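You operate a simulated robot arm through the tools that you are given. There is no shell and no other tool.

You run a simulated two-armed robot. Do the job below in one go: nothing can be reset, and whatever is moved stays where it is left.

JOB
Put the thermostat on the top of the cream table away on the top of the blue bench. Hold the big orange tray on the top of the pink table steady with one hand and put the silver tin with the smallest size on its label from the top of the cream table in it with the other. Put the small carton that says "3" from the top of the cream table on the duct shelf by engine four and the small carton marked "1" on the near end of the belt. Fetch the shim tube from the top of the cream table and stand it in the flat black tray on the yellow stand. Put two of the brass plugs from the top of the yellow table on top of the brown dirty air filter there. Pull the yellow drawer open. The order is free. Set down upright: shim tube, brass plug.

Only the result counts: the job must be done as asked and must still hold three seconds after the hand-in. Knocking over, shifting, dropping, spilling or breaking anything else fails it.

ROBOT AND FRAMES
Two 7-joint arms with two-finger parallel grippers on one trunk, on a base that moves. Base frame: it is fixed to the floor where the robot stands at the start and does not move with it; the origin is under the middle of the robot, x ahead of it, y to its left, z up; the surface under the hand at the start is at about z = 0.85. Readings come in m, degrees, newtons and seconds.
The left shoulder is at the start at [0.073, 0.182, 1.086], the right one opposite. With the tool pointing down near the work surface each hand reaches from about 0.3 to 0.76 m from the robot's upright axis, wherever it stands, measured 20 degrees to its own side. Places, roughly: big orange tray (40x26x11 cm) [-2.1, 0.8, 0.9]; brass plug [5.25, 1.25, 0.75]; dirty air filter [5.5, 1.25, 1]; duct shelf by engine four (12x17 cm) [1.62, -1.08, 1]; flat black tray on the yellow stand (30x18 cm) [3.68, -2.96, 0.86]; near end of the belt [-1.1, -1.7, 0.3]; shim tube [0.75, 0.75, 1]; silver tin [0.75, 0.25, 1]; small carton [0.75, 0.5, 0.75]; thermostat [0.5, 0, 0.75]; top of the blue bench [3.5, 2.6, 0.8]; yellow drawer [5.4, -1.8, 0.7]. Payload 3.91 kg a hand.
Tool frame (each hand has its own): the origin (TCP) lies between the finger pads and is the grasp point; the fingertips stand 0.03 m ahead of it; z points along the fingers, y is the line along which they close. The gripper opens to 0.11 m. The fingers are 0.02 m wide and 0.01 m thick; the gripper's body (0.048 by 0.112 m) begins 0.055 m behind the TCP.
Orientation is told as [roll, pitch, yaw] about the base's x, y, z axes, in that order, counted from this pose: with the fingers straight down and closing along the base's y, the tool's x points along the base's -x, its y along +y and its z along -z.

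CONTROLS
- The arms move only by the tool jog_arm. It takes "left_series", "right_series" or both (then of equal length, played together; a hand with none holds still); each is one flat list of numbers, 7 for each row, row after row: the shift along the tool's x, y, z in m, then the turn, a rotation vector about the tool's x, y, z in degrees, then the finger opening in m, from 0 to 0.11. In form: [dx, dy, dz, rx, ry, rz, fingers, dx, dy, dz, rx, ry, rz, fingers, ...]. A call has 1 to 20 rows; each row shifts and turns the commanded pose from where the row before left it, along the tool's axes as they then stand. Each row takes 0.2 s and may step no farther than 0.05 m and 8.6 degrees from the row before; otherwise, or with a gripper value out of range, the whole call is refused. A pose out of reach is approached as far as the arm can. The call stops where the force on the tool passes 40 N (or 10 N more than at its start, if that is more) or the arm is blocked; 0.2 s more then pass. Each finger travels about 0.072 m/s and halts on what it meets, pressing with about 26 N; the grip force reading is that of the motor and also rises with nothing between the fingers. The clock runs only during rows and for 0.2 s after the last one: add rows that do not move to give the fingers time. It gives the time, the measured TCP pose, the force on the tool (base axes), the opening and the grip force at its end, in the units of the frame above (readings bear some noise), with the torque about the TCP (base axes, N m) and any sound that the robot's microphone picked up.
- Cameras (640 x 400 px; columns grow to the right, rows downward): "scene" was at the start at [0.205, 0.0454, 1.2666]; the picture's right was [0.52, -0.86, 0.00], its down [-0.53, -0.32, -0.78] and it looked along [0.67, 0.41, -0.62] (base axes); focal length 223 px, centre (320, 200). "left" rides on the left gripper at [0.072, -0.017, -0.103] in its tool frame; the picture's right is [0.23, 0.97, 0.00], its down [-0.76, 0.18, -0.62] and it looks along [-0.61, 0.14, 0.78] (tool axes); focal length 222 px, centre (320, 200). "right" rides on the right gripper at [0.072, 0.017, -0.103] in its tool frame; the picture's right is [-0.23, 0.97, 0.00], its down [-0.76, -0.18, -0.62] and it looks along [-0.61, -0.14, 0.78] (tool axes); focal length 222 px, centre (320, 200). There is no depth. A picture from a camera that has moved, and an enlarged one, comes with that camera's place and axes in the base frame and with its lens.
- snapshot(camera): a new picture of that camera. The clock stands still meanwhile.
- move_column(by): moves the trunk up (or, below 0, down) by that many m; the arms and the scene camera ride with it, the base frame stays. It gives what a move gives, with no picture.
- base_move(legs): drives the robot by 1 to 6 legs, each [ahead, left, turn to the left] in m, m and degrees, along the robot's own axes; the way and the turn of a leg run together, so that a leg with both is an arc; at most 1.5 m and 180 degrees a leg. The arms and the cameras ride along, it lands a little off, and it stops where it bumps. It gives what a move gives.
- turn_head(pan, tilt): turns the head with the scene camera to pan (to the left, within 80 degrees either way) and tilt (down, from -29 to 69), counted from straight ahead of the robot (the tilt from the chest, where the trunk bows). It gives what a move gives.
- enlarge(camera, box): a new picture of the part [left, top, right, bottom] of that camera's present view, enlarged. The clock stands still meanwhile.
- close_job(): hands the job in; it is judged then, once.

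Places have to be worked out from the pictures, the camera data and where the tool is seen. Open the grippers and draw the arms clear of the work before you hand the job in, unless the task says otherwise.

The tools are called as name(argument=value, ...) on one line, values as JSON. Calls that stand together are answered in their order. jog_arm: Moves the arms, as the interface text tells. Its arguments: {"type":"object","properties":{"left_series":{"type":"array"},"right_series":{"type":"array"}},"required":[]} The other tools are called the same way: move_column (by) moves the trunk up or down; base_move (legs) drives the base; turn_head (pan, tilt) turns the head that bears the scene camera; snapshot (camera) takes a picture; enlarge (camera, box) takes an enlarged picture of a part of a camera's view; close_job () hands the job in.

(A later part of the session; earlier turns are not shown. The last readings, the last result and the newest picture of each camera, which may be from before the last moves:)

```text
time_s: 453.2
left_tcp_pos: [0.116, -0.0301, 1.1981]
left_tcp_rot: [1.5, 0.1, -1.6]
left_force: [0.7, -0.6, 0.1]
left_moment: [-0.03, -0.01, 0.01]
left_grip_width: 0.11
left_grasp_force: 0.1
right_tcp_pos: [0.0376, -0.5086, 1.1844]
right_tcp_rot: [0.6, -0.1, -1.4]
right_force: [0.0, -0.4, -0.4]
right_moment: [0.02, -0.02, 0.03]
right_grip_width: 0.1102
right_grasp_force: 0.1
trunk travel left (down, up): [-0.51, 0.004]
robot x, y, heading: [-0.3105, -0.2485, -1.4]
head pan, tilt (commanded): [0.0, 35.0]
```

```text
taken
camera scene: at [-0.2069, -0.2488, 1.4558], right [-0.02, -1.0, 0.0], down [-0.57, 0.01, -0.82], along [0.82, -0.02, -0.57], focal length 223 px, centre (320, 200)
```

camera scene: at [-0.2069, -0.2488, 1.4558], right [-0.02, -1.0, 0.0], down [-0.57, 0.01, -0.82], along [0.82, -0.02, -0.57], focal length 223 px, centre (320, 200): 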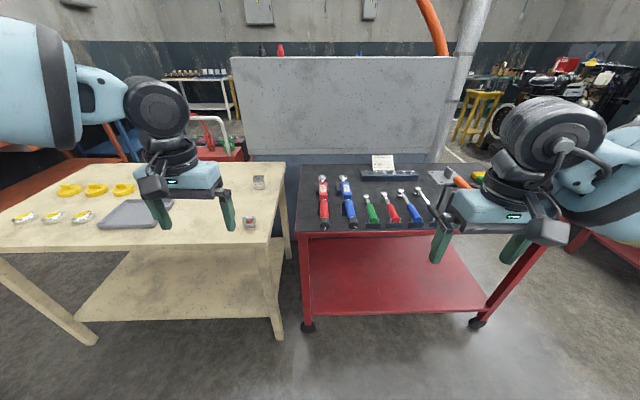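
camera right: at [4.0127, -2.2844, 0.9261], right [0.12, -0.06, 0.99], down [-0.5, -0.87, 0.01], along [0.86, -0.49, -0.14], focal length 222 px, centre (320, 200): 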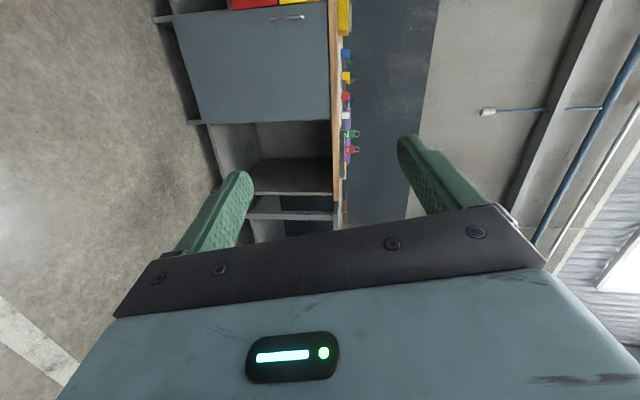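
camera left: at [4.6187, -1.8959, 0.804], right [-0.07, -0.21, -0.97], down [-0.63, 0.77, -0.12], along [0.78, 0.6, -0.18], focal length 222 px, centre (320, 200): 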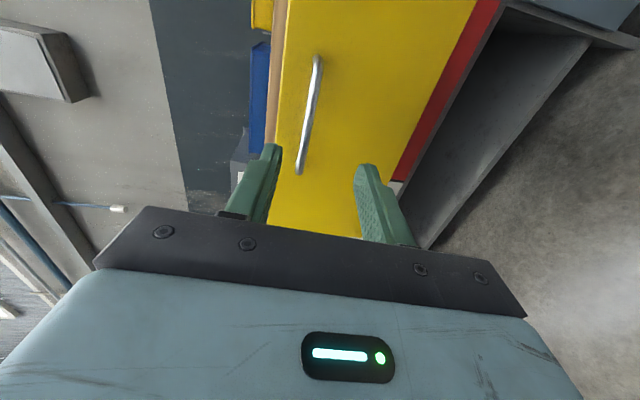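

I slide left to y ≈ 0.2, lower the trunk, and drive up to the table for the thermostat.

base_move(legs=[[0, 0.45, 1.4], [0.3, 0, 0]])

move_column(by=-0.16)

turn_head(pan=-12, tilt=45)

snapshot(camera="scene")

snapshot(camera="right")

```text
time_s: 459.4
left_tcp_pos: [0.4139, 0.4409, 1.1992]
left_tcp_rot: [1.3, 0.0, -0.1]
left_force: [-0.1, 0.0, 0.2]
left_moment: [0.0, -0.02, 0.03]
left_grip_width: 0.1099
left_grasp_force: 0.0
right_tcp_pos: [0.3494, -0.0393, 1.1847]
right_tcp_rot: [0.5, -0.1, 0.1]
right_force: [0.4, 0.0, -0.5]
right_moment: [-0.01, -0.01, 0.03]
right_grip_width: 0.11
right_grasp_force: 0.1
trunk travel left (down, up): [-0.51, 0.004]
robot x, y, heading: [-0.0042, 0.2123, 0.1]
head pan, tilt (commanded): [0.0, 35.0]
```

```text
time_s: 461.2
left_tcp_pos: [0.4132, 0.4413, 1.0395]
left_tcp_rot: [1.3, 0.0, -0.2]
left_force: [-0.2, -0.6, 0.4]
left_moment: [0.01, 0.0, -0.01]
left_grip_width: 0.11
left_grasp_force: 0.0
right_tcp_pos: [0.3487, -0.0389, 1.0244]
right_tcp_rot: [0.7, -0.1, 0.2]
right_force: [0.4, -0.3, 0.5]
right_moment: [0.03, 0.03, -0.02]
right_grip_width: 0.1098
right_grasp_force: 0.0
trunk travel left (down, up): [-0.35, 0.164]
robot x, y, heading: [-0.0063, 0.2141, 0.2]
head pan, tilt (commanded): [0.0, 35.0]
```

```text
time_s: 461.9
left_tcp_pos: [0.4137, 0.4418, 1.0374]
left_tcp_rot: [1.3, 0.1, -0.2]
left_force: [-0.8, 0.2, -0.7]
left_moment: [0.03, -0.03, -0.04]
left_grip_width: 0.1099
left_grasp_force: 0.0
right_tcp_pos: [0.3484, -0.0397, 1.0241]
right_tcp_rot: [0.6, 0.0, 0.1]
right_force: [-0.2, -0.1, -0.2]
right_moment: [0.0, 0.0, 0.02]
right_grip_width: 0.11
right_grasp_force: 0.0
trunk travel left (down, up): [-0.35, 0.164]
robot x, y, heading: [-0.0018, 0.2129, 0.0]
head pan, tilt (commanded): [-12.0, 45.0]
```

```text
taken
camera scene: at [0.2058, 0.1972, 1.2569], right [-0.2, -0.98, 0.0], down [-0.69, 0.14, -0.71], along [0.69, -0.14, -0.71], focal length 223 px, centre (320, 200)
```

scene: 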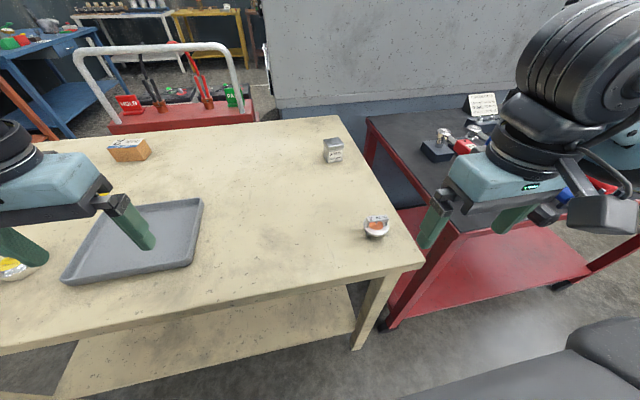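

```text
taken
camera right: at [0.2767, -0.0228, 1.1279], right [0.23, 0.97, 0.01], down [0.76, -0.18, 0.62], along [0.61, -0.13, -0.78], focal length 222 px, centre (320, 200)
```

right: 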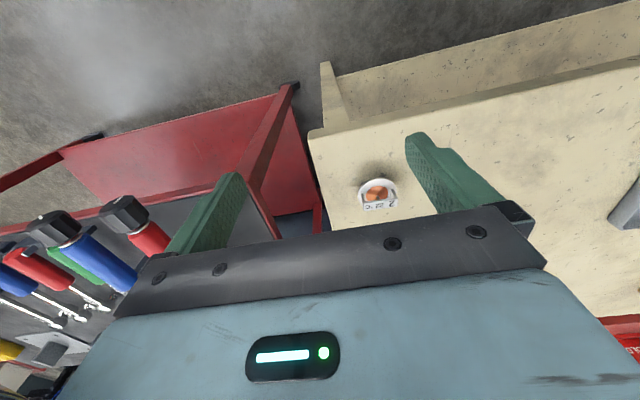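

The thermostat is at about [0.485, 0.016]. I bring the right hand above it to see its shape and orientation.

jog_arm(right_series=[-0.0342, 0.014, 0.008, 0, 0, 0, 0.11, -0.0342, 0.014, 0.008, 0, 0, 0, 0.11, -0.0342, 0.014, 0.008, 0, 0, 0, 0.11, -0.0342, 0.014, 0.008, 0, 0, 0, 0.11, 0, 0, 0, 0, 0, 0, 0.11])

snapshot(camera="right")

enlarge(camera="right", box=[250, 60, 400, 190])

enlarge(camera="scene", box=[330, 190, 430, 260])

```text
time_s: 463.1
left_tcp_pos: [0.4124, 0.4409, 1.0394]
left_tcp_rot: [1.5, 0.0, -0.2]
left_force: [-0.1, 0.1, -0.5]
left_moment: [-0.04, 0.0, -0.01]
left_grip_width: 0.1103
left_grasp_force: 0.0
right_tcp_pos: [0.4859, 0.0156, 0.9929]
right_tcp_rot: [0.6, -0.1, 0.1]
right_force: [-0.6, 0.1, 0.3]
right_moment: [0.01, -0.01, 0.01]
right_grip_width: 0.1101
right_grasp_force: 0.0
trunk travel left (down, up): [-0.35, 0.164]
robot x, y, heading: [-0.0047, 0.21, 0.2]
head pan, tilt (commanded): [-12.0, 45.0]
```

```text
taken
camera right: at [0.4128, 0.0327, 1.0964], right [0.22, 0.97, 0.01], down [0.76, -0.18, 0.62], along [0.61, -0.13, -0.78], focal length 222 px, centre (320, 200)
```

right: 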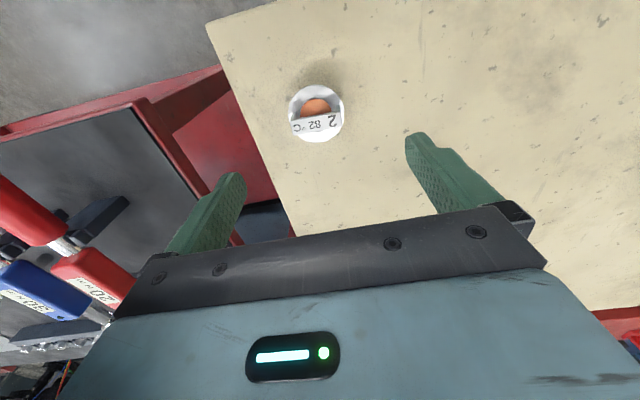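

```text
3.08 times, centred on (325, 125) of right
camera zoom: at [0.4128, 0.0327, 1.0964], right [0.22, 0.97, 0.01], down [0.76, -0.18, 0.62], along [0.61, -0.13, -0.78], focal length 684 px, centre (305, 431)
```

zoom: 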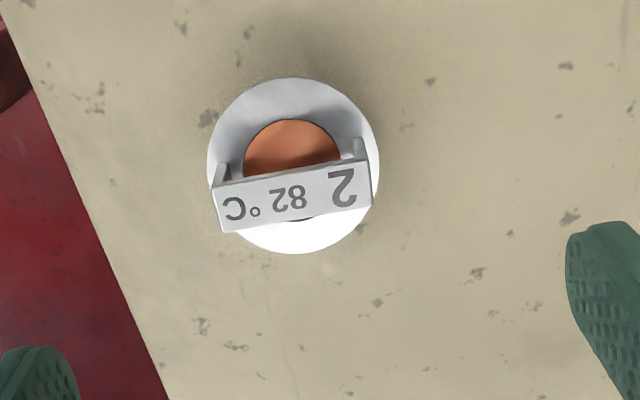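

```text
5.71 times, centred on (380, 225) of scene
camera zoom: at [0.2053, 0.1968, 1.2569], right [-0.21, -0.98, 0.0], down [-0.69, 0.15, -0.71], along [0.69, -0.15, -0.71], focal length 1273 px, centre (-23, 57)
```

zoom: 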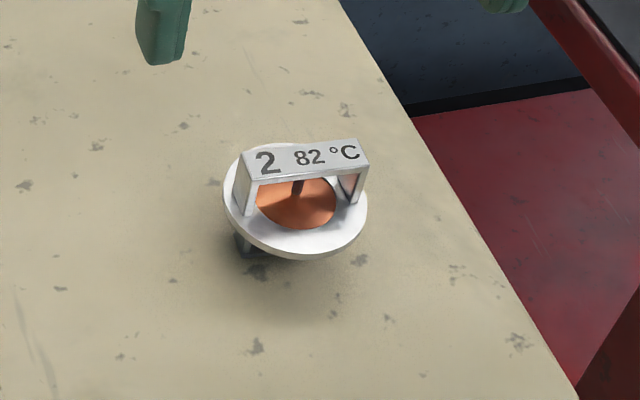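

The thermostat's flange is about 5.5 cm wide at z ≈ 0.870, centre [0.482, 0.0125], with its bridge along y up to z ≈ 0.893. I descend to z ≈ 0.888 and close along y.

jog_arm(right_series=[0.004, -0.003, 0.035, 0, 0, 0, 0.11, 0, 0, 0.035, 0, 0, 0, 0.11, 0, 0, 0.025, 0, 0, 0, 0.11, 0, 0, 0.01, 0, 0, 0, 0.11, 0, 0, 0, 0, 0, 0, 0.09, 0, 0, 0, 0, 0, 0, 0.07, 0, 0, 0, 0, 0, 0, 0.05, 0, 0, 0, 0, 0, 0, 0.035, 0, 0, 0, 0, 0, 0, 0.035, 0, 0, 0, 0, 0, 0, 0.035])

snapshot(camera="right")

```text
time_s: 465.3
left_tcp_pos: [0.4133, 0.4411, 1.0377]
left_tcp_rot: [1.4, 0.1, -0.2]
left_force: [0.4, -0.3, -0.8]
left_moment: [0.0, -0.01, -0.03]
left_grip_width: 0.11
left_grasp_force: 0.1
right_tcp_pos: [0.4811, 0.0152, 0.8876]
right_tcp_rot: [0.5, -0.1, 0.0]
right_force: [-0.2, 0.3, 0.5]
right_moment: [-0.01, -0.01, -0.02]
right_grip_width: 0.0529
right_grasp_force: 25.9
trunk travel left (down, up): [-0.35, 0.164]
robot x, y, heading: [-0.0031, 0.2099, 0.2]
head pan, tilt (commanded): [-12.0, 45.0]
```

```text
taken
camera right: at [0.4083, 0.0314, 0.9911], right [0.23, 0.97, 0.01], down [0.76, -0.18, 0.62], along [0.61, -0.13, -0.78], focal length 222 px, centre (320, 200)
```

right: 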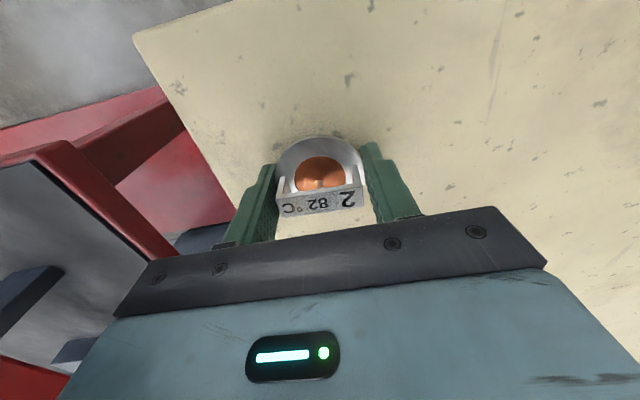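

The thermostat is gripped (0.053 m). I lift and retract it, raise the trunk, and drive around the left end of the cream table.

jog_arm(right_series=[0, 0, -0.02, 0, 0, 0, 0.035, 0, 0, -0.04, 0, 0, 0, 0.035, 0, 0, -0.045, 0, 0, 0, 0.035, 0, 0, -0.04, 0, 0, 0, 0.035, 0.04, -0.01, 0, 0, 0, 0, 0.035, 0.04, -0.01, 0, 0, 0, 0, 0.035])

move_column(by=0.16)

base_move(legs=[[-0.33, 0, 0], [0, 1.5, 0]])

turn_head(pan=0, tilt=22)

snapshot(camera="scene")

snapshot(camera="right")

```text
time_s: 466.7
left_tcp_pos: [0.4134, 0.4404, 1.0385]
left_tcp_rot: [1.4, 0.1, -0.1]
left_force: [-0.1, 0.1, -0.3]
left_moment: [0.02, -0.02, 0.0]
left_grip_width: 0.11
left_grasp_force: 0.0
right_tcp_pos: [0.4004, -0.0061, 1.033]
right_tcp_rot: [0.6, -0.1, 0.1]
right_force: [0.3, 0.8, -0.5]
right_moment: [-0.01, -0.01, 0.04]
right_grip_width: 0.0527
right_grasp_force: 25.6
trunk travel left (down, up): [-0.35, 0.164]
robot x, y, heading: [-0.0044, 0.213, 0.5]
head pan, tilt (commanded): [-12.0, 45.0]
```

```text
time_s: 468.6
left_tcp_pos: [0.4135, 0.4405, 1.197]
left_tcp_rot: [1.4, 0.2, -0.2]
left_force: [-0.1, 0.0, 0.0]
left_moment: [0.03, 0.0, -0.01]
left_grip_width: 0.11
left_grasp_force: 0.1
right_tcp_pos: [0.4021, -0.0064, 1.1918]
right_tcp_rot: [0.5, 0.1, 0.1]
right_force: [0.0, 0.3, -1.7]
right_moment: [-0.02, -0.01, 0.02]
right_grip_width: 0.053
right_grasp_force: 25.7
trunk travel left (down, up): [-0.51, 0.004]
robot x, y, heading: [-0.0031, 0.2092, 0.1]
head pan, tilt (commanded): [-12.0, 45.0]
```

```text
time_s: 483.7
left_tcp_pos: [0.1147, 1.9356, 1.1988]
left_tcp_rot: [1.5, 0.1, -2.3]
left_force: [0.1, -0.3, 0.0]
left_moment: [0.03, -0.02, 0.01]
left_grip_width: 0.1098
left_grasp_force: 0.1
right_tcp_pos: [0.0866, 1.4885, 1.1923]
right_tcp_rot: [0.6, 0.0, -1.8]
right_force: [-0.2, -0.1, -0.5]
right_moment: [0.0, 0.02, -0.04]
right_grip_width: 0.0529
right_grasp_force: 26.0
trunk travel left (down, up): [-0.51, 0.004]
robot x, y, heading: [-0.3131, 1.7226, -1.8]
head pan, tilt (commanded): [-12.0, 45.0]
```

```text
time_s: 484.6
left_tcp_pos: [0.1153, 1.9346, 1.199]
left_tcp_rot: [1.4, 0.0, -2.3]
left_force: [0.0, 0.3, 1.0]
left_moment: [-0.05, 0.0, -0.01]
left_grip_width: 0.1099
left_grasp_force: 0.1
right_tcp_pos: [0.0871, 1.4893, 1.1922]
right_tcp_rot: [0.6, 0.1, -1.9]
right_force: [0.6, -0.4, 0.2]
right_moment: [0.0, -0.05, -0.01]
right_grip_width: 0.053
right_grasp_force: 26.3
trunk travel left (down, up): [-0.51, 0.004]
robot x, y, heading: [-0.3112, 1.7229, -1.9]
head pan, tilt (commanded): [0.0, 22.0]
```

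```text
taken
camera scene: at [-0.2044, 1.7193, 1.4763], right [-0.03, -1.0, 0.0], down [-0.38, 0.01, -0.93], along [0.93, -0.03, -0.38], focal length 223 px, centre (320, 200)
```

scene: 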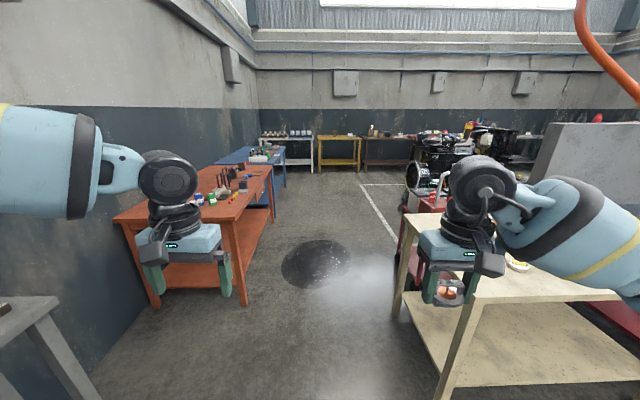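

```text
taken
camera right: at [0.0153, 1.5077, 1.2962], right [0.26, 0.97, 0.01], down [0.75, -0.21, 0.62], along [0.6, -0.15, -0.78], focal length 222 px, centre (320, 200)
```

right: 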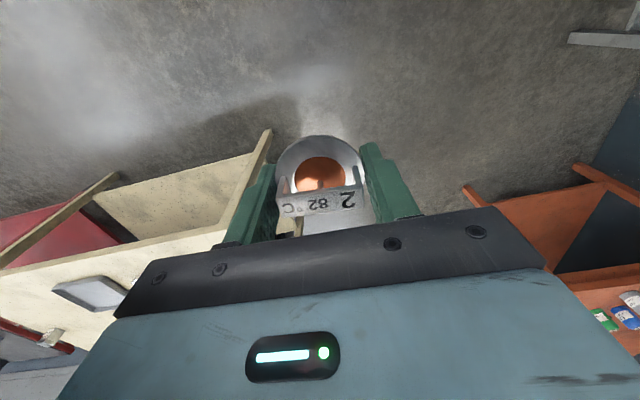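

The corridor between the orange bench (y ≥ 2.28) and the cream table (y ≤ 1.16) is clear. I drive 3 m along it and look at the blue bench.

base_move(legs=[[0, 0, 1.9], [1.5, 0, 0], [1.4, 0, 0]])

turn_head(pan=45, tilt=30)

snapshot(camera="scene")

turn_head(pan=0, tilt=22)

snapshot(camera="scene")

```text
time_s: 499.1
left_tcp_pos: [3.0371, 1.9042, 1.1991]
left_tcp_rot: [1.4, 0.0, -1.3]
left_force: [0.2, 0.9, -0.7]
left_moment: [0.0, -0.02, 0.03]
left_grip_width: 0.1096
left_grasp_force: 0.0
right_tcp_pos: [3.0154, 1.4575, 1.192]
right_tcp_rot: [0.7, -0.1, -1.0]
right_force: [-0.8, 0.7, -1.2]
right_moment: [0.04, 0.03, 0.03]
right_grip_width: 0.0528
right_grasp_force: 26.0
trunk travel left (down, up): [-0.51, 0.004]
robot x, y, heading: [2.6072, 1.6853, -1.1]
head pan, tilt (commanded): [0.0, 22.0]
```

```text
time_s: 500.2
left_tcp_pos: [3.0373, 1.9045, 1.1982]
left_tcp_rot: [1.4, 0.1, -1.5]
left_force: [-0.1, 0.3, -0.1]
left_moment: [-0.02, 0.05, -0.03]
left_grip_width: 0.11
left_grasp_force: 0.0
right_tcp_pos: [3.0163, 1.4572, 1.1934]
right_tcp_rot: [0.6, 0.0, -1.1]
right_force: [-0.9, -0.4, -0.3]
right_moment: [0.03, -0.05, 0.01]
right_grip_width: 0.0528
right_grasp_force: 25.8
trunk travel left (down, up): [-0.51, 0.004]
robot x, y, heading: [2.6128, 1.6832, -1.2]
head pan, tilt (commanded): [45.0, 30.0]
```

```text
taken
camera scene: at [2.6941, 1.7484, 1.4636], right [0.69, -0.72, 0.0], down [-0.36, -0.35, -0.87], along [0.62, 0.6, -0.5], focal length 223 px, centre (320, 200)
```

scene: 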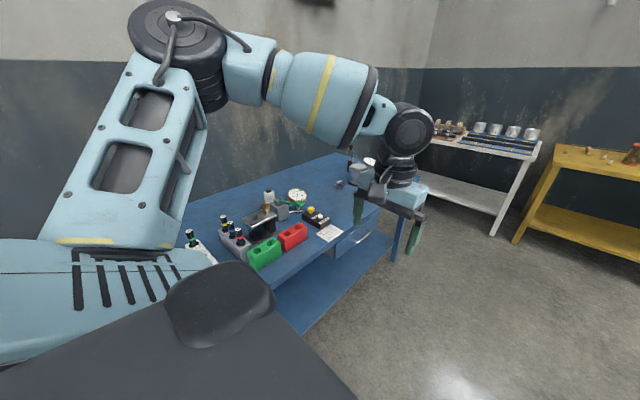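

```text
time_s: 501.3
left_tcp_pos: [3.0381, 1.9039, 1.1983]
left_tcp_rot: [1.5, 0.0, -1.4]
left_force: [0.5, -1.1, 0.2]
left_moment: [-0.04, 0.0, 0.04]
left_grip_width: 0.1099
left_grasp_force: 0.2
right_tcp_pos: [3.0155, 1.4572, 1.1924]
right_tcp_rot: [0.6, 0.0, -1.1]
right_force: [0.4, -0.2, -0.9]
right_moment: [0.01, 0.0, 0.0]
right_grip_width: 0.0527
right_grasp_force: 26.4
trunk travel left (down, up): [-0.51, 0.004]
robot x, y, heading: [2.612, 1.6868, -1.2]
head pan, tilt (commanded): [0.0, 22.0]
```

```text
taken
camera scene: at [2.7217, 1.6841, 1.4763], right [-0.02, -1.0, 0.0], down [-0.37, 0.01, -0.93], along [0.93, -0.02, -0.37], focal length 223 px, centre (320, 200)
```

scene: 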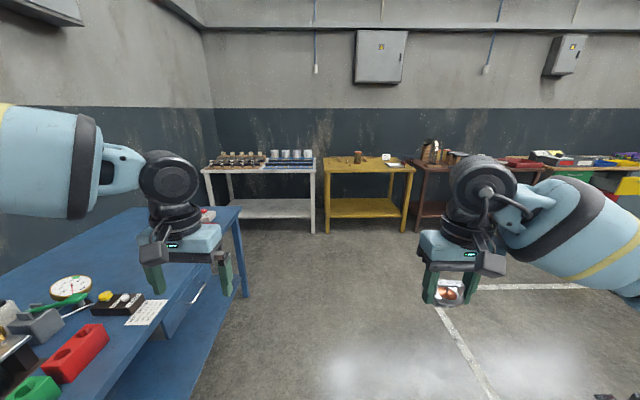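

The blue bench's front edge is at y ≈ 2.2, right end x ≈ 4.15. I drive on and turn to face it.

base_move(legs=[[1.0, -0.1, 1.2], [0, 0, 90]])

turn_head(pan=0, tilt=30)

snapshot(camera="scene")

```text
time_s: 510.4
left_tcp_pos: [3.3977, 1.9977, 1.1982]
left_tcp_rot: [1.3, 0.1, 89.0]
left_force: [-0.2, -0.1, -0.1]
left_moment: [-0.06, -0.03, -0.04]
left_grip_width: 0.1099
left_grasp_force: 0.0
right_tcp_pos: [3.8431, 1.9811, 1.1925]
right_tcp_rot: [0.7, 0.0, 89.4]
right_force: [0.0, 0.6, -1.1]
right_moment: [0.02, 0.05, 0.02]
right_grip_width: 0.0526
right_grasp_force: 26.2
trunk travel left (down, up): [-0.51, 0.004]
robot x, y, heading: [3.618, 1.5786, 89.3]
head pan, tilt (commanded): [0.0, 22.0]
```

```text
time_s: 511.1
left_tcp_pos: [3.3959, 1.9973, 1.1996]
left_tcp_rot: [1.5, 0.1, 89.1]
left_force: [-0.8, -1.0, -0.2]
left_moment: [-0.03, 0.01, -0.03]
left_grip_width: 0.1098
left_grasp_force: 0.2
right_tcp_pos: [3.8428, 1.9802, 1.1917]
right_tcp_rot: [0.6, -0.1, 89.3]
right_force: [0.1, -0.2, -0.5]
right_moment: [-0.01, -0.02, 0.02]
right_grip_width: 0.0527
right_grasp_force: 26.0
trunk travel left (down, up): [-0.51, 0.004]
robot x, y, heading: [3.6168, 1.5742, 89.5]
head pan, tilt (commanded): [0.0, 30.0]
```

```text
taken
camera scene: at [3.6196, 1.6826, 1.4636], right [1.0, -0.01, 0.0], down [0.0, -0.5, -0.87], along [0.01, 0.87, -0.5], focal length 223 px, centre (320, 200)
```

scene: 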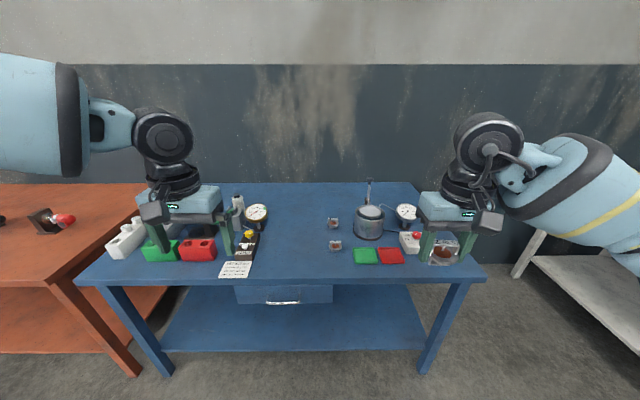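

The bench already carries two small thermostats in the middle, a pot, gauges, and green/red pads. I zoom in to choose a free spot.

enlarge(camera="scene", box=[220, 170, 460, 300])

```text
2.67 times, centred on (340, 235) of scene
camera zoom: at [3.6196, 1.6826, 1.4636], right [1.0, -0.01, 0.0], down [0.0, -0.5, -0.87], along [0.01, 0.87, -0.5], focal length 594 px, centre (267, 107)
```

zoom: 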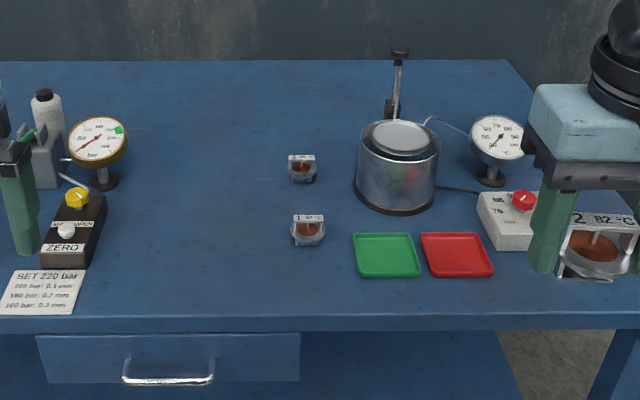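

Free area: between the "ZERO" box and the small thermostats, around [3.53, 2.36]. I shift the base left 0.29 m, lower the trunk, and drive 0.17 m closer.

base_move(legs=[[0, 0.29, 0.5]])

move_column(by=-0.16)

base_move(legs=[[0.17, 0, 0]])

turn_head(pan=-12, tilt=42)

snapshot(camera="scene")

snapshot(camera="right")

```text
time_s: 514.2
left_tcp_pos: [3.1046, 1.9991, 1.1987]
left_tcp_rot: [1.4, 0.0, 89.3]
left_force: [0.2, 0.1, -0.1]
left_moment: [0.0, -0.01, -0.02]
left_grip_width: 0.1102
left_grasp_force: 0.0
right_tcp_pos: [3.5519, 1.9837, 1.1928]
right_tcp_rot: [0.6, 0.0, 89.6]
right_force: [0.1, 0.9, -0.6]
right_moment: [-0.01, 0.02, 0.02]
right_grip_width: 0.0527
right_grasp_force: 26.0
trunk travel left (down, up): [-0.51, 0.004]
robot x, y, heading: [3.3283, 1.5793, 89.8]
head pan, tilt (commanded): [0.0, 30.0]
```

```text
time_s: 516.0
left_tcp_pos: [3.1049, 1.9987, 1.0393]
left_tcp_rot: [1.3, 0.0, 89.3]
left_force: [0.4, 0.3, 0.6]
left_moment: [0.0, 0.02, 0.01]
left_grip_width: 0.1099
left_grasp_force: 0.0
right_tcp_pos: [3.5515, 1.9833, 1.0326]
right_tcp_rot: [0.6, -0.1, 89.6]
right_force: [-0.3, 0.4, -0.9]
right_moment: [0.01, 0.0, 0.0]
right_grip_width: 0.0525
right_grasp_force: 25.8
trunk travel left (down, up): [-0.35, 0.164]
robot x, y, heading: [3.3286, 1.5755, 89.9]
head pan, tilt (commanded): [0.0, 30.0]
```

```text
time_s: 517.5
left_tcp_pos: [3.1063, 2.1716, 1.0382]
left_tcp_rot: [1.4, 0.1, 89.3]
left_force: [-0.3, -0.1, 0.1]
left_moment: [-0.02, 0.03, -0.04]
left_grip_width: 0.1099
left_grasp_force: 0.1
right_tcp_pos: [3.5531, 2.1561, 1.032]
right_tcp_rot: [0.6, 0.0, 89.6]
right_force: [0.4, 0.2, -1.2]
right_moment: [-0.06, 0.02, 0.0]
right_grip_width: 0.0529
right_grasp_force: 25.8
trunk travel left (down, up): [-0.35, 0.164]
robot x, y, heading: [3.3339, 1.7501, 89.9]
head pan, tilt (commanded): [0.0, 30.0]
```

```text
time_s: 518.2
left_tcp_pos: [3.1061, 2.1703, 1.0368]
left_tcp_rot: [1.4, 0.0, 89.3]
left_force: [-0.1, -0.8, -0.4]
left_moment: [0.0, -0.01, 0.02]
left_grip_width: 0.11
left_grasp_force: 0.0
right_tcp_pos: [3.5527, 2.1562, 1.0335]
right_tcp_rot: [0.7, 0.1, 89.6]
right_force: [0.0, -0.2, -1.1]
right_moment: [0.01, 0.0, -0.01]
right_grip_width: 0.0528
right_grasp_force: 26.3
trunk travel left (down, up): [-0.35, 0.164]
robot x, y, heading: [3.3311, 1.7501, 89.6]
head pan, tilt (commanded): [-12.0, 42.0]
```

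```text
taken
camera scene: at [3.3486, 1.9654, 1.2612], right [0.98, -0.21, 0.0], down [-0.14, -0.65, -0.74], along [0.16, 0.73, -0.67], focal length 223 px, centre (320, 200)
```

scene: 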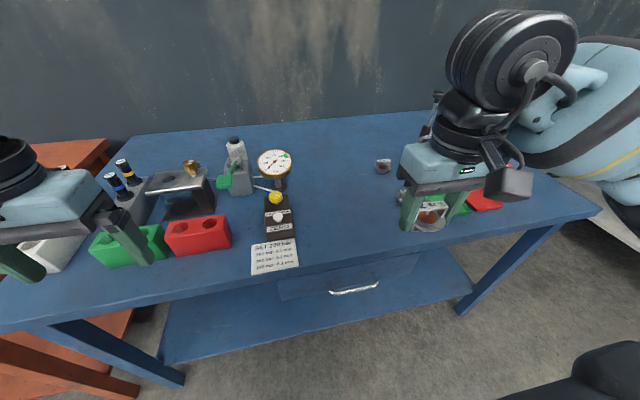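

```text
taken
camera right: at [3.5371, 2.0838, 1.1363], right [-0.97, 0.23, 0.01], down [0.19, 0.76, 0.62], along [0.14, 0.61, -0.78], focal length 222 px, centre (320, 200)
```

right: 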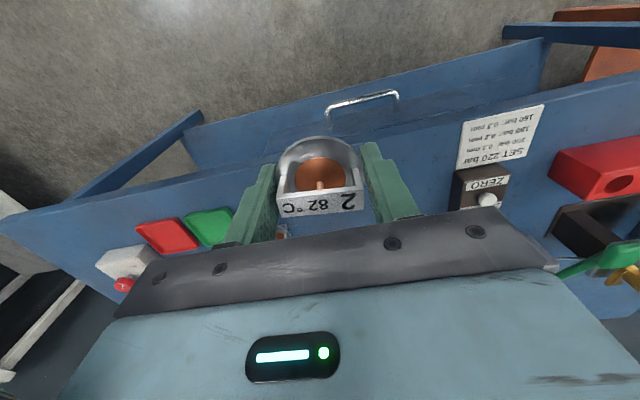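

I move the thermostat forward over the free spot at about [3.53, 2.36].

jog_arm(right_series=[-0.041, 0.0046, 0, 0, 0, 0, 0.035, -0.041, 0.0046, 0, 0, 0, 0, 0.035, -0.041, 0.0046, 0, 0, 0, 0, 0.035, -0.041, 0.0046, 0.01, 0, 0, 0, 0.035, -0.041, 0.0046, 0.02, 0, 0, 0, 0.035, 0, 0, 0, 0, 0, 0, 0.035])

snapshot(camera="right")

snapshot(camera="scene")

```text
time_s: 519.6
left_tcp_pos: [3.1058, 2.1717, 1.0391]
left_tcp_rot: [1.5, 0.0, 89.2]
left_force: [0.1, -0.7, -0.2]
left_moment: [0.03, 0.0, 0.0]
left_grip_width: 0.1101
left_grasp_force: 0.1
right_tcp_pos: [3.5321, 2.3614, 1.0002]
right_tcp_rot: [0.5, -0.1, 89.6]
right_force: [-0.4, 0.1, -1.2]
right_moment: [0.01, -0.01, 0.01]
right_grip_width: 0.0525
right_grasp_force: 25.8
trunk travel left (down, up): [-0.35, 0.164]
robot x, y, heading: [3.3327, 1.7497, 89.8]
head pan, tilt (commanded): [-12.0, 42.0]
```

```text
taken
camera right: at [3.5155, 2.2896, 1.1046], right [-0.97, 0.23, 0.01], down [0.19, 0.76, 0.62], along [0.14, 0.61, -0.78], focal length 222 px, centre (320, 200)
```

right: 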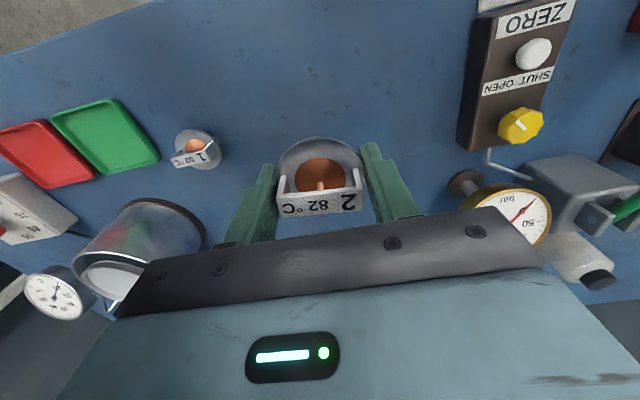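

```text
taken
camera scene: at [3.3491, 1.9649, 1.2613], right [0.98, -0.21, 0.0], down [-0.14, -0.65, -0.74], along [0.16, 0.73, -0.67], focal length 223 px, centre (320, 200)
```

scene: 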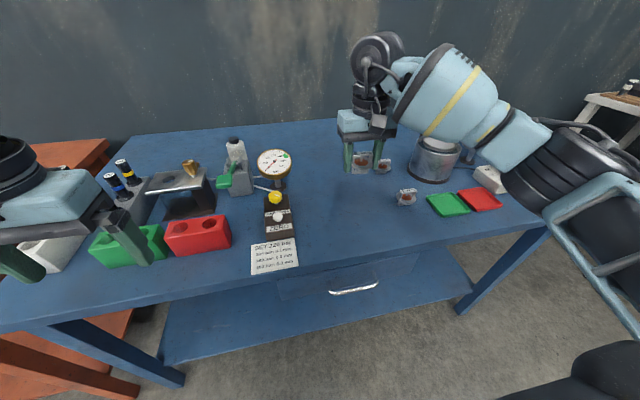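

The spot is clear and the forearm stays in front of the pot. I lower the thermostat stepwise.

jog_arm(right_series=[0, 0, 0.035, 0, 0, 0, 0.035, 0, 0, 0.035, 0, 0, 0, 0.035, 0, 0, 0.015, 0, 0, 0, 0.035, 0, 0, 0.005, 0, 0, 0, 0.035, 0, 0, 0, 0, 0, 0, 0.035])

snapshot(camera="right")

```text
time_s: 520.9
left_tcp_pos: [3.1063, 2.172, 1.0377]
left_tcp_rot: [1.5, -0.1, 89.3]
left_force: [-0.8, -0.1, 0.2]
left_moment: [0.03, -0.03, 0.0]
left_grip_width: 0.1097
left_grasp_force: 0.0
right_tcp_pos: [3.5299, 2.361, 0.9128]
right_tcp_rot: [0.6, -0.1, 89.6]
right_force: [0.0, 0.9, -0.4]
right_moment: [-0.01, 0.04, 0.0]
right_grip_width: 0.0526
right_grasp_force: 26.5
trunk travel left (down, up): [-0.35, 0.164]
robot x, y, heading: [3.3294, 1.7522, 89.4]
head pan, tilt (commanded): [-12.0, 42.0]
```

```text
taken
camera right: at [3.5144, 2.2897, 1.0166], right [-0.97, 0.23, 0.01], down [0.19, 0.76, 0.62], along [0.14, 0.61, -0.78], focal length 222 px, centre (320, 200)
```

right: 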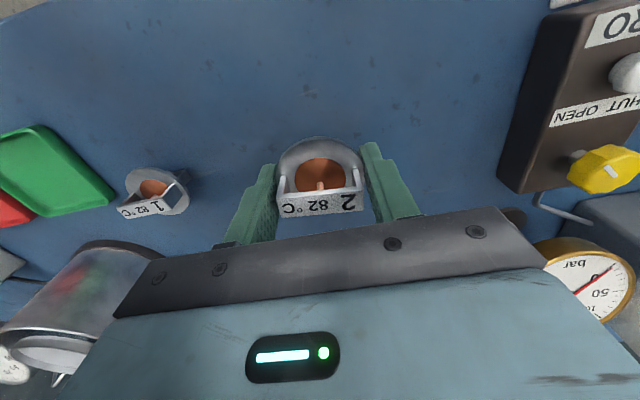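

jog_arm(right_series=[0, 0, 0.01, 0, 0, 0, 0.035, 0, 0, 0.006, 0, 0, 0, 0.035, 0, 0, 0.004, 0, 0, 0, 0.035, 0, 0, 0, 0, 0, 0, 0.035])

```text
time_s: 521.9
left_tcp_pos: [3.1065, 2.1707, 1.0375]
left_tcp_rot: [1.4, 0.0, 89.3]
left_force: [0.1, 0.9, 0.0]
left_moment: [-0.01, 0.0, -0.03]
left_grip_width: 0.1097
left_grasp_force: 0.1
right_tcp_pos: [3.5305, 2.3601, 0.8917]
right_tcp_rot: [0.4, -0.1, 89.6]
right_force: [-0.1, 0.5, -0.1]
right_moment: [0.02, -0.03, -0.01]
right_grip_width: 0.0527
right_grasp_force: 25.7
trunk travel left (down, up): [-0.35, 0.164]
robot x, y, heading: [3.3309, 1.7532, 89.6]
head pan, tilt (commanded): [-12.0, 42.0]
```

No contact at z = 0.892 yet; I go on in 2–3 mm steps.

jog_arm(right_series=[0, 0, 0.003, 0, 0, 0, 0.035, 0, 0, 0.002, 0, 0, 0, 0.035, 0, 0, 0, 0, 0, 0, 0.035])

```text
time_s: 522.6
left_tcp_pos: [3.1073, 2.1709, 1.0381]
left_tcp_rot: [1.5, 0.0, 89.3]
left_force: [-0.9, -0.6, 0.3]
left_moment: [0.03, 0.04, -0.01]
left_grip_width: 0.1096
left_grasp_force: 0.0
right_tcp_pos: [3.5315, 2.3624, 0.8874]
right_tcp_rot: [0.6, -0.1, 89.7]
right_force: [0.2, 0.1, -1.2]
right_moment: [-0.01, -0.02, -0.01]
right_grip_width: 0.0527
right_grasp_force: 25.8
trunk travel left (down, up): [-0.35, 0.164]
robot x, y, heading: [3.3292, 1.7516, 89.6]
head pan, tilt (commanded): [-12.0, 42.0]
```

jog_arm(right_series=[0, 0, 0.002, 0, 0, 0, 0.035, 0, 0, 0.002, 0, 0, 0, 0.035, 0, 0, 0, 0, 0, 0, 0.035])

snapshot(camera="right")

```text
time_s: 523.5
left_tcp_pos: [3.1061, 2.1722, 1.0391]
left_tcp_rot: [1.4, 0.0, 89.3]
left_force: [-0.1, 0.3, -0.4]
left_moment: [-0.02, 0.04, -0.02]
left_grip_width: 0.1099
left_grasp_force: 0.1
right_tcp_pos: [3.5308, 2.3617, 0.8843]
right_tcp_rot: [0.6, 0.0, 89.6]
right_force: [0.2, 0.4, -1.1]
right_moment: [0.01, -0.03, 0.03]
right_grip_width: 0.0526
right_grasp_force: 25.6
trunk travel left (down, up): [-0.35, 0.164]
robot x, y, heading: [3.3324, 1.7512, 89.5]
head pan, tilt (commanded): [-12.0, 42.0]
```

```text
taken
camera right: at [3.514, 2.2897, 0.9873], right [-0.97, 0.23, 0.01], down [0.19, 0.76, 0.62], along [0.14, 0.61, -0.78], focal length 222 px, centre (320, 200)
```

right: 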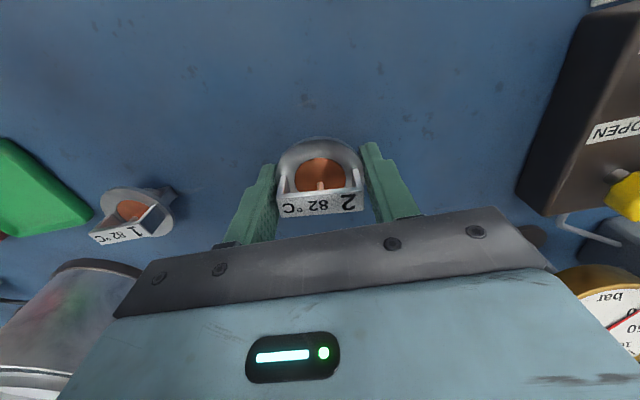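

Still no contact at z = 0.884; I keep lowering in small steps (the object hangs 8 mm below the fingertips, so it touches first).

jog_arm(right_series=[0, 0, 0.003, 0, 0, 0, 0.035, 0, 0, 0.003, 0, 0, 0, 0.035, 0, 0, 0, 0, 0, 0, 0.035])

```text
time_s: 524.2
left_tcp_pos: [3.1073, 2.1715, 1.0384]
left_tcp_rot: [1.4, -0.1, 89.3]
left_force: [0.0, -0.2, 0.0]
left_moment: [0.0, 0.0, 0.01]
left_grip_width: 0.1101
left_grasp_force: 0.1
right_tcp_pos: [3.5302, 2.3606, 0.8781]
right_tcp_rot: [0.6, 0.0, 89.6]
right_force: [-0.1, 0.0, -0.4]
right_moment: [0.01, -0.02, -0.02]
right_grip_width: 0.0525
right_grasp_force: 25.9
trunk travel left (down, up): [-0.35, 0.164]
robot x, y, heading: [3.3297, 1.7531, 89.2]
head pan, tilt (commanded): [-12.0, 42.0]
```

Two-view matching of the small thermostat "1" suggests the bench top is at about z = 0.83, so about 1 cm remains. I continue carefully.

jog_arm(right_series=[0, 0, 0.003, 0, 0, 0, 0.035, 0, 0, 0.003, 0, 0, 0, 0.035, 0, 0, 0, 0, 0, 0, 0.035])

```text
time_s: 525.0
left_tcp_pos: [3.1062, 2.1711, 1.0394]
left_tcp_rot: [1.4, 0.0, 89.3]
left_force: [-0.6, -0.6, -0.8]
left_moment: [0.0, -0.01, 0.01]
left_grip_width: 0.11
left_grasp_force: 0.0
right_tcp_pos: [3.5308, 2.3607, 0.8719]
right_tcp_rot: [0.6, -0.1, 89.6]
right_force: [0.6, -0.2, -0.3]
right_moment: [-0.01, 0.01, -0.03]
right_grip_width: 0.0524
right_grasp_force: 25.8
trunk travel left (down, up): [-0.35, 0.164]
robot x, y, heading: [3.3304, 1.7529, 89.7]
head pan, tilt (commanded): [-12.0, 42.0]
```

jog_arm(right_series=[0, 0, 0.002, 0, 0, 0, 0.035, 0, 0, 0.002, 0, 0, 0, 0.035, 0, 0, 0, 0, 0, 0, 0.035])

snapshot(camera="right")

```text
time_s: 525.9
left_tcp_pos: [3.106, 2.1721, 1.0384]
left_tcp_rot: [1.4, 0.0, 89.3]
left_force: [0.5, 0.8, 0.4]
left_moment: [0.02, 0.0, -0.01]
left_grip_width: 0.1101
left_grasp_force: 0.2
right_tcp_pos: [3.5309, 2.361, 0.8676]
right_tcp_rot: [0.5, 0.0, 89.7]
right_force: [0.0, 0.1, -0.9]
right_moment: [0.05, 0.03, -0.02]
right_grip_width: 0.0523
right_grasp_force: 26.3
trunk travel left (down, up): [-0.35, 0.164]
robot x, y, heading: [3.3309, 1.7521, 89.4]
head pan, tilt (commanded): [-12.0, 42.0]
```

```text
taken
camera right: at [3.5143, 2.2897, 0.9713], right [-0.97, 0.23, 0.01], down [0.19, 0.76, 0.62], along [0.14, 0.61, -0.78], focal length 222 px, centre (320, 200)
```

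right: 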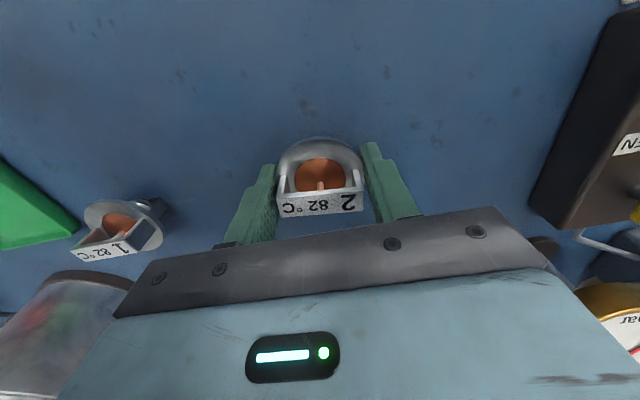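

jog_arm(right_series=[0, 0, 0.0025, 0, 0, 0, 0.035, 0, 0, 0.0025, 0, 0, 0, 0.035, 0, 0, 0, 0, 0, 0, 0.035])

```text
time_s: 526.6
left_tcp_pos: [3.1054, 2.1716, 1.0386]
left_tcp_rot: [1.5, 0.0, 89.3]
left_force: [0.8, 0.4, -0.1]
left_moment: [-0.01, 0.0, -0.01]
left_grip_width: 0.1098
left_grasp_force: 0.2
right_tcp_pos: [3.5309, 2.3609, 0.8633]
right_tcp_rot: [0.6, -0.1, 89.6]
right_force: [1.0, 0.3, 0.0]
right_moment: [-0.02, 0.02, -0.06]
right_grip_width: 0.0526
right_grasp_force: 26.2
trunk travel left (down, up): [-0.35, 0.164]
robot x, y, heading: [3.3325, 1.7469, 89.6]
head pan, tilt (commanded): [-12.0, 42.0]
```

Still free at z = 0.863. I continue the slow approach.

jog_arm(right_series=[0, 0, 0.003, 0, 0, 0, 0.035, 0, 0, 0.002, 0, 0, 0, 0.035, 0, 0, 0, 0, 0, 0, 0.035])

```text
time_s: 527.5
left_tcp_pos: [3.1063, 2.1708, 1.0397]
left_tcp_rot: [1.3, 0.0, 89.3]
left_force: [-0.2, -0.4, -0.2]
left_moment: [0.0, -0.01, 0.01]
left_grip_width: 0.1103
left_grasp_force: 0.1
right_tcp_pos: [3.5297, 2.3615, 0.8579]
right_tcp_rot: [0.6, 0.1, 89.6]
right_force: [-0.5, 1.0, -1.0]
right_moment: [0.02, 0.0, 0.02]
right_grip_width: 0.0523
right_grasp_force: 26.3
trunk travel left (down, up): [-0.35, 0.164]
robot x, y, heading: [3.3328, 1.7548, 89.4]
head pan, tilt (commanded): [-12.0, 42.0]
```

jog_arm(right_series=[0, 0, 0.003, 0, 0, 0, 0.035, 0, 0, 0.003, 0, 0, 0, 0.035, 0, 0, 0, 0, 0, 0, 0.035])

enlarge(camera="scene", box=[310, 120, 440, 220])

```text
time_s: 528.2
left_tcp_pos: [3.1058, 2.1705, 1.0398]
left_tcp_rot: [1.4, 0.0, 89.3]
left_force: [0.1, 0.2, 0.3]
left_moment: [-0.01, -0.02, -0.04]
left_grip_width: 0.1099
left_grasp_force: 0.0
right_tcp_pos: [3.5273, 2.3615, 0.8544]
right_tcp_rot: [0.6, -0.4, 89.4]
right_force: [2.9, 1.2, 17.0]
right_moment: [0.04, -0.06, 0.1]
right_grip_width: 0.0525
right_grasp_force: 26.5
trunk travel left (down, up): [-0.35, 0.164]
robot x, y, heading: [3.3326, 1.7532, 89.6]
head pan, tilt (commanded): [-12.0, 42.0]
```

```text
4.00 times, centred on (375, 170) of scene
camera zoom: at [3.3486, 1.9642, 1.2615], right [0.98, -0.21, 0.0], down [-0.14, -0.65, -0.74], along [0.16, 0.73, -0.67], focal length 891 px, centre (100, 320)
```

zoom: 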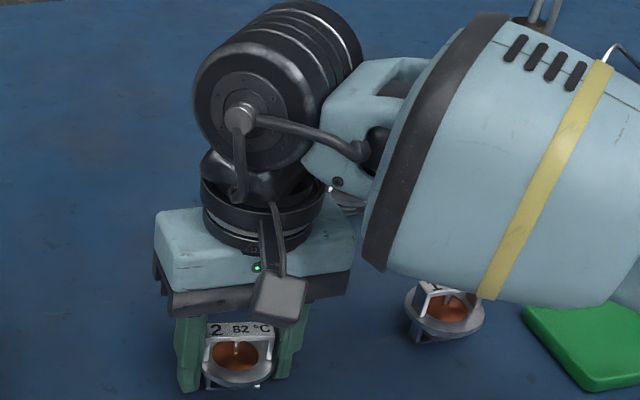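

Contact (17 N) at z = 0.854. I ease off 2 mm, open, and lift straight up.

jog_arm(right_series=[0, 0, -0.002, 0, 0, 0, 0.035, 0, 0, 0, 0, 0, 0, 0.06, 0, 0, 0, 0, 0, 0, 0.075, 0, 0, 0, 0, 0, 0, 0.09, 0, 0, 0, 0, 0, 0, 0.09, 0, 0, -0.03, 0, 0, 0, 0.09, 0, 0, -0.04, 0, 0, 0, 0.09, 0, 0, -0.045, 0, 0, 0, 0.09, 0, 0, -0.045, 0, 0, 0, 0.09])

snapshot(camera="right")

snapshot(camera="scene")

```text
time_s: 530.2
left_tcp_pos: [3.106, 2.171, 1.0387]
left_tcp_rot: [1.4, 0.0, 89.3]
left_force: [-0.5, -0.5, -0.6]
left_moment: [-0.02, 0.0, -0.04]
left_grip_width: 0.11
left_grasp_force: 0.0
right_tcp_pos: [3.5326, 2.3622, 1.0156]
right_tcp_rot: [0.6, -0.1, 89.7]
right_force: [-0.5, -0.4, -0.5]
right_moment: [0.05, 0.01, -0.01]
right_grip_width: 0.0902
right_grasp_force: 0.0
trunk travel left (down, up): [-0.35, 0.164]
robot x, y, heading: [3.3307, 1.7493, 89.7]
head pan, tilt (commanded): [-12.0, 42.0]
```

```text
taken
camera right: at [3.5164, 2.29, 1.1187], right [-0.97, 0.23, 0.01], down [0.19, 0.76, 0.62], along [0.14, 0.61, -0.78], focal length 222 px, centre (320, 200)
```

right: 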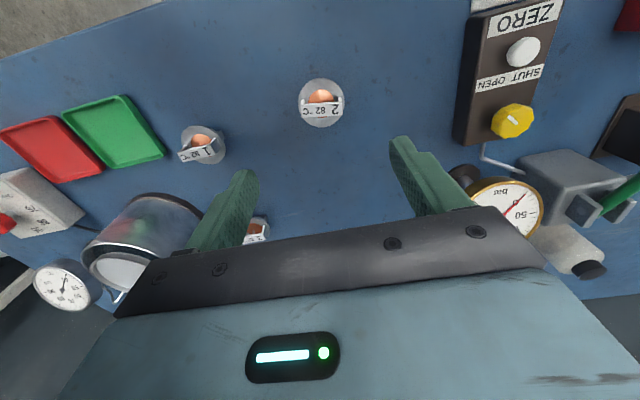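

```text
taken
camera scene: at [3.3483, 1.965, 1.2613], right [0.98, -0.21, 0.0], down [-0.14, -0.65, -0.74], along [0.16, 0.73, -0.67], focal length 223 px, centre (320, 200)
```

scene: 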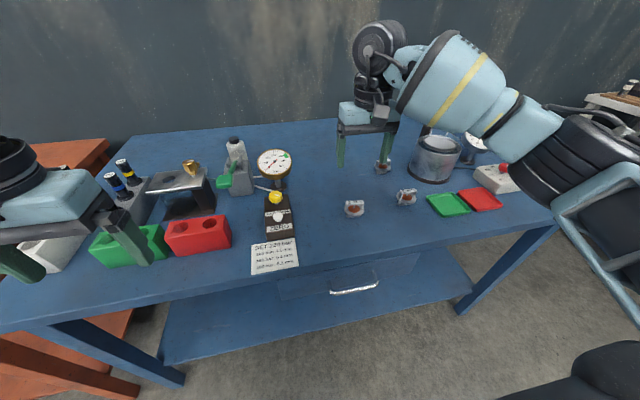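

The thermostat stands on the blue bench. I retract the hand, back off, turn to heading 0 and drive toward the yellow table.

jog_arm(right_series=[0.04, 0, -0.01, 0, 0, 0, 0.11, 0.04, 0, 0, 0, 0, 0, 0.11, 0.04, 0, 0, 0, 0, 0, 0.11, 0.04, 0, 0, 0, 0, 0, 0.11, 0.04, 0, 0, 0, 0, 0, 0.11])

base_move(legs=[[-0.35, 0, 0], [0, 0, -89.7], [0.7, 0, 0]])

turn_head(pan=0, tilt=22)

snapshot(camera="scene")

```text
time_s: 531.5
left_tcp_pos: [3.1069, 2.171, 1.0396]
left_tcp_rot: [1.4, 0.0, 89.3]
left_force: [-0.3, -0.2, -0.8]
left_moment: [0.02, -0.01, 0.01]
left_grip_width: 0.1099
left_grasp_force: 0.1
right_tcp_pos: [3.5332, 2.1592, 1.0238]
right_tcp_rot: [0.5, -0.1, 89.7]
right_force: [0.0, -0.4, 0.9]
right_moment: [0.0, 0.0, -0.04]
right_grip_width: 0.1098
right_grasp_force: 0.0
trunk travel left (down, up): [-0.35, 0.164]
robot x, y, heading: [3.328, 1.7514, 89.6]
head pan, tilt (commanded): [-12.0, 42.0]
```

```text
time_s: 540.9
left_tcp_pos: [4.4344, 1.6608, 1.0387]
left_tcp_rot: [1.4, 0.0, 1.2]
left_force: [0.5, 0.2, -0.4]
left_moment: [0.0, 0.0, 0.03]
left_grip_width: 0.11
left_grasp_force: 0.0
right_tcp_pos: [4.4374, 1.2351, 1.0234]
right_tcp_rot: [0.5, -0.1, 1.6]
right_force: [-0.1, 1.0, 0.1]
right_moment: [-0.04, 0.01, -0.02]
right_grip_width: 0.1099
right_grasp_force: 0.0
trunk travel left (down, up): [-0.35, 0.164]
robot x, y, heading: [4.0221, 1.4232, 1.3]
head pan, tilt (commanded): [-12.0, 42.0]
```

```text
time_s: 541.7
left_tcp_pos: [4.4331, 1.6617, 1.0383]
left_tcp_rot: [1.4, 0.0, 1.2]
left_force: [-0.3, -0.1, 0.5]
left_moment: [-0.02, 0.0, 0.03]
left_grip_width: 0.1101
left_grasp_force: 0.0
right_tcp_pos: [4.4365, 1.2338, 1.0238]
right_tcp_rot: [0.5, 0.0, 1.5]
right_force: [0.2, 0.2, -0.1]
right_moment: [0.01, 0.06, 0.01]
right_grip_width: 0.11
right_grasp_force: 0.0
trunk travel left (down, up): [-0.35, 0.164]
robot x, y, heading: [4.02, 1.4238, 1.6]
head pan, tilt (commanded): [0.0, 22.0]
```

```text
taken
camera scene: at [4.2446, 1.4301, 1.2922], right [0.03, -1.0, 0.0], down [-0.38, -0.01, -0.93], along [0.93, 0.02, -0.38], focal length 223 px, centre (320, 200)
```

scene: 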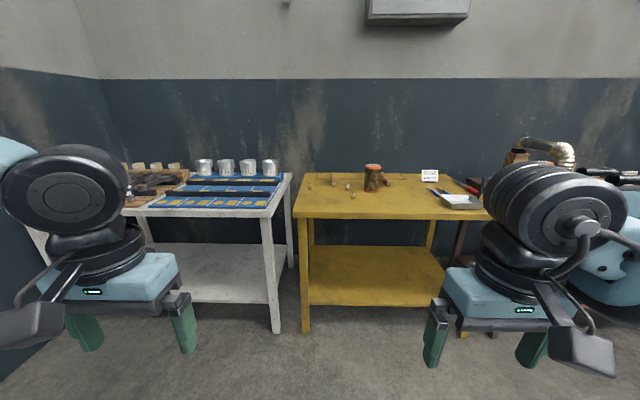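

enlarge(camera="scene", box=[290, 150, 490, 240])

```text
3.20 times, centred on (390, 195) of scene
camera zoom: at [4.2446, 1.4301, 1.2922], right [0.03, -1.0, 0.0], down [-0.38, -0.01, -0.93], along [0.93, 0.02, -0.38], focal length 713 px, centre (96, 216)
```

zoom: 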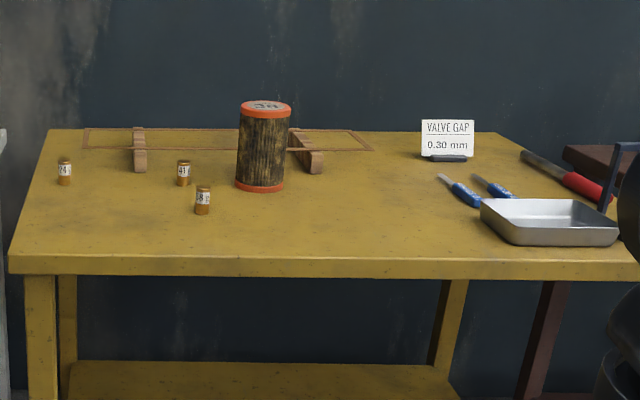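

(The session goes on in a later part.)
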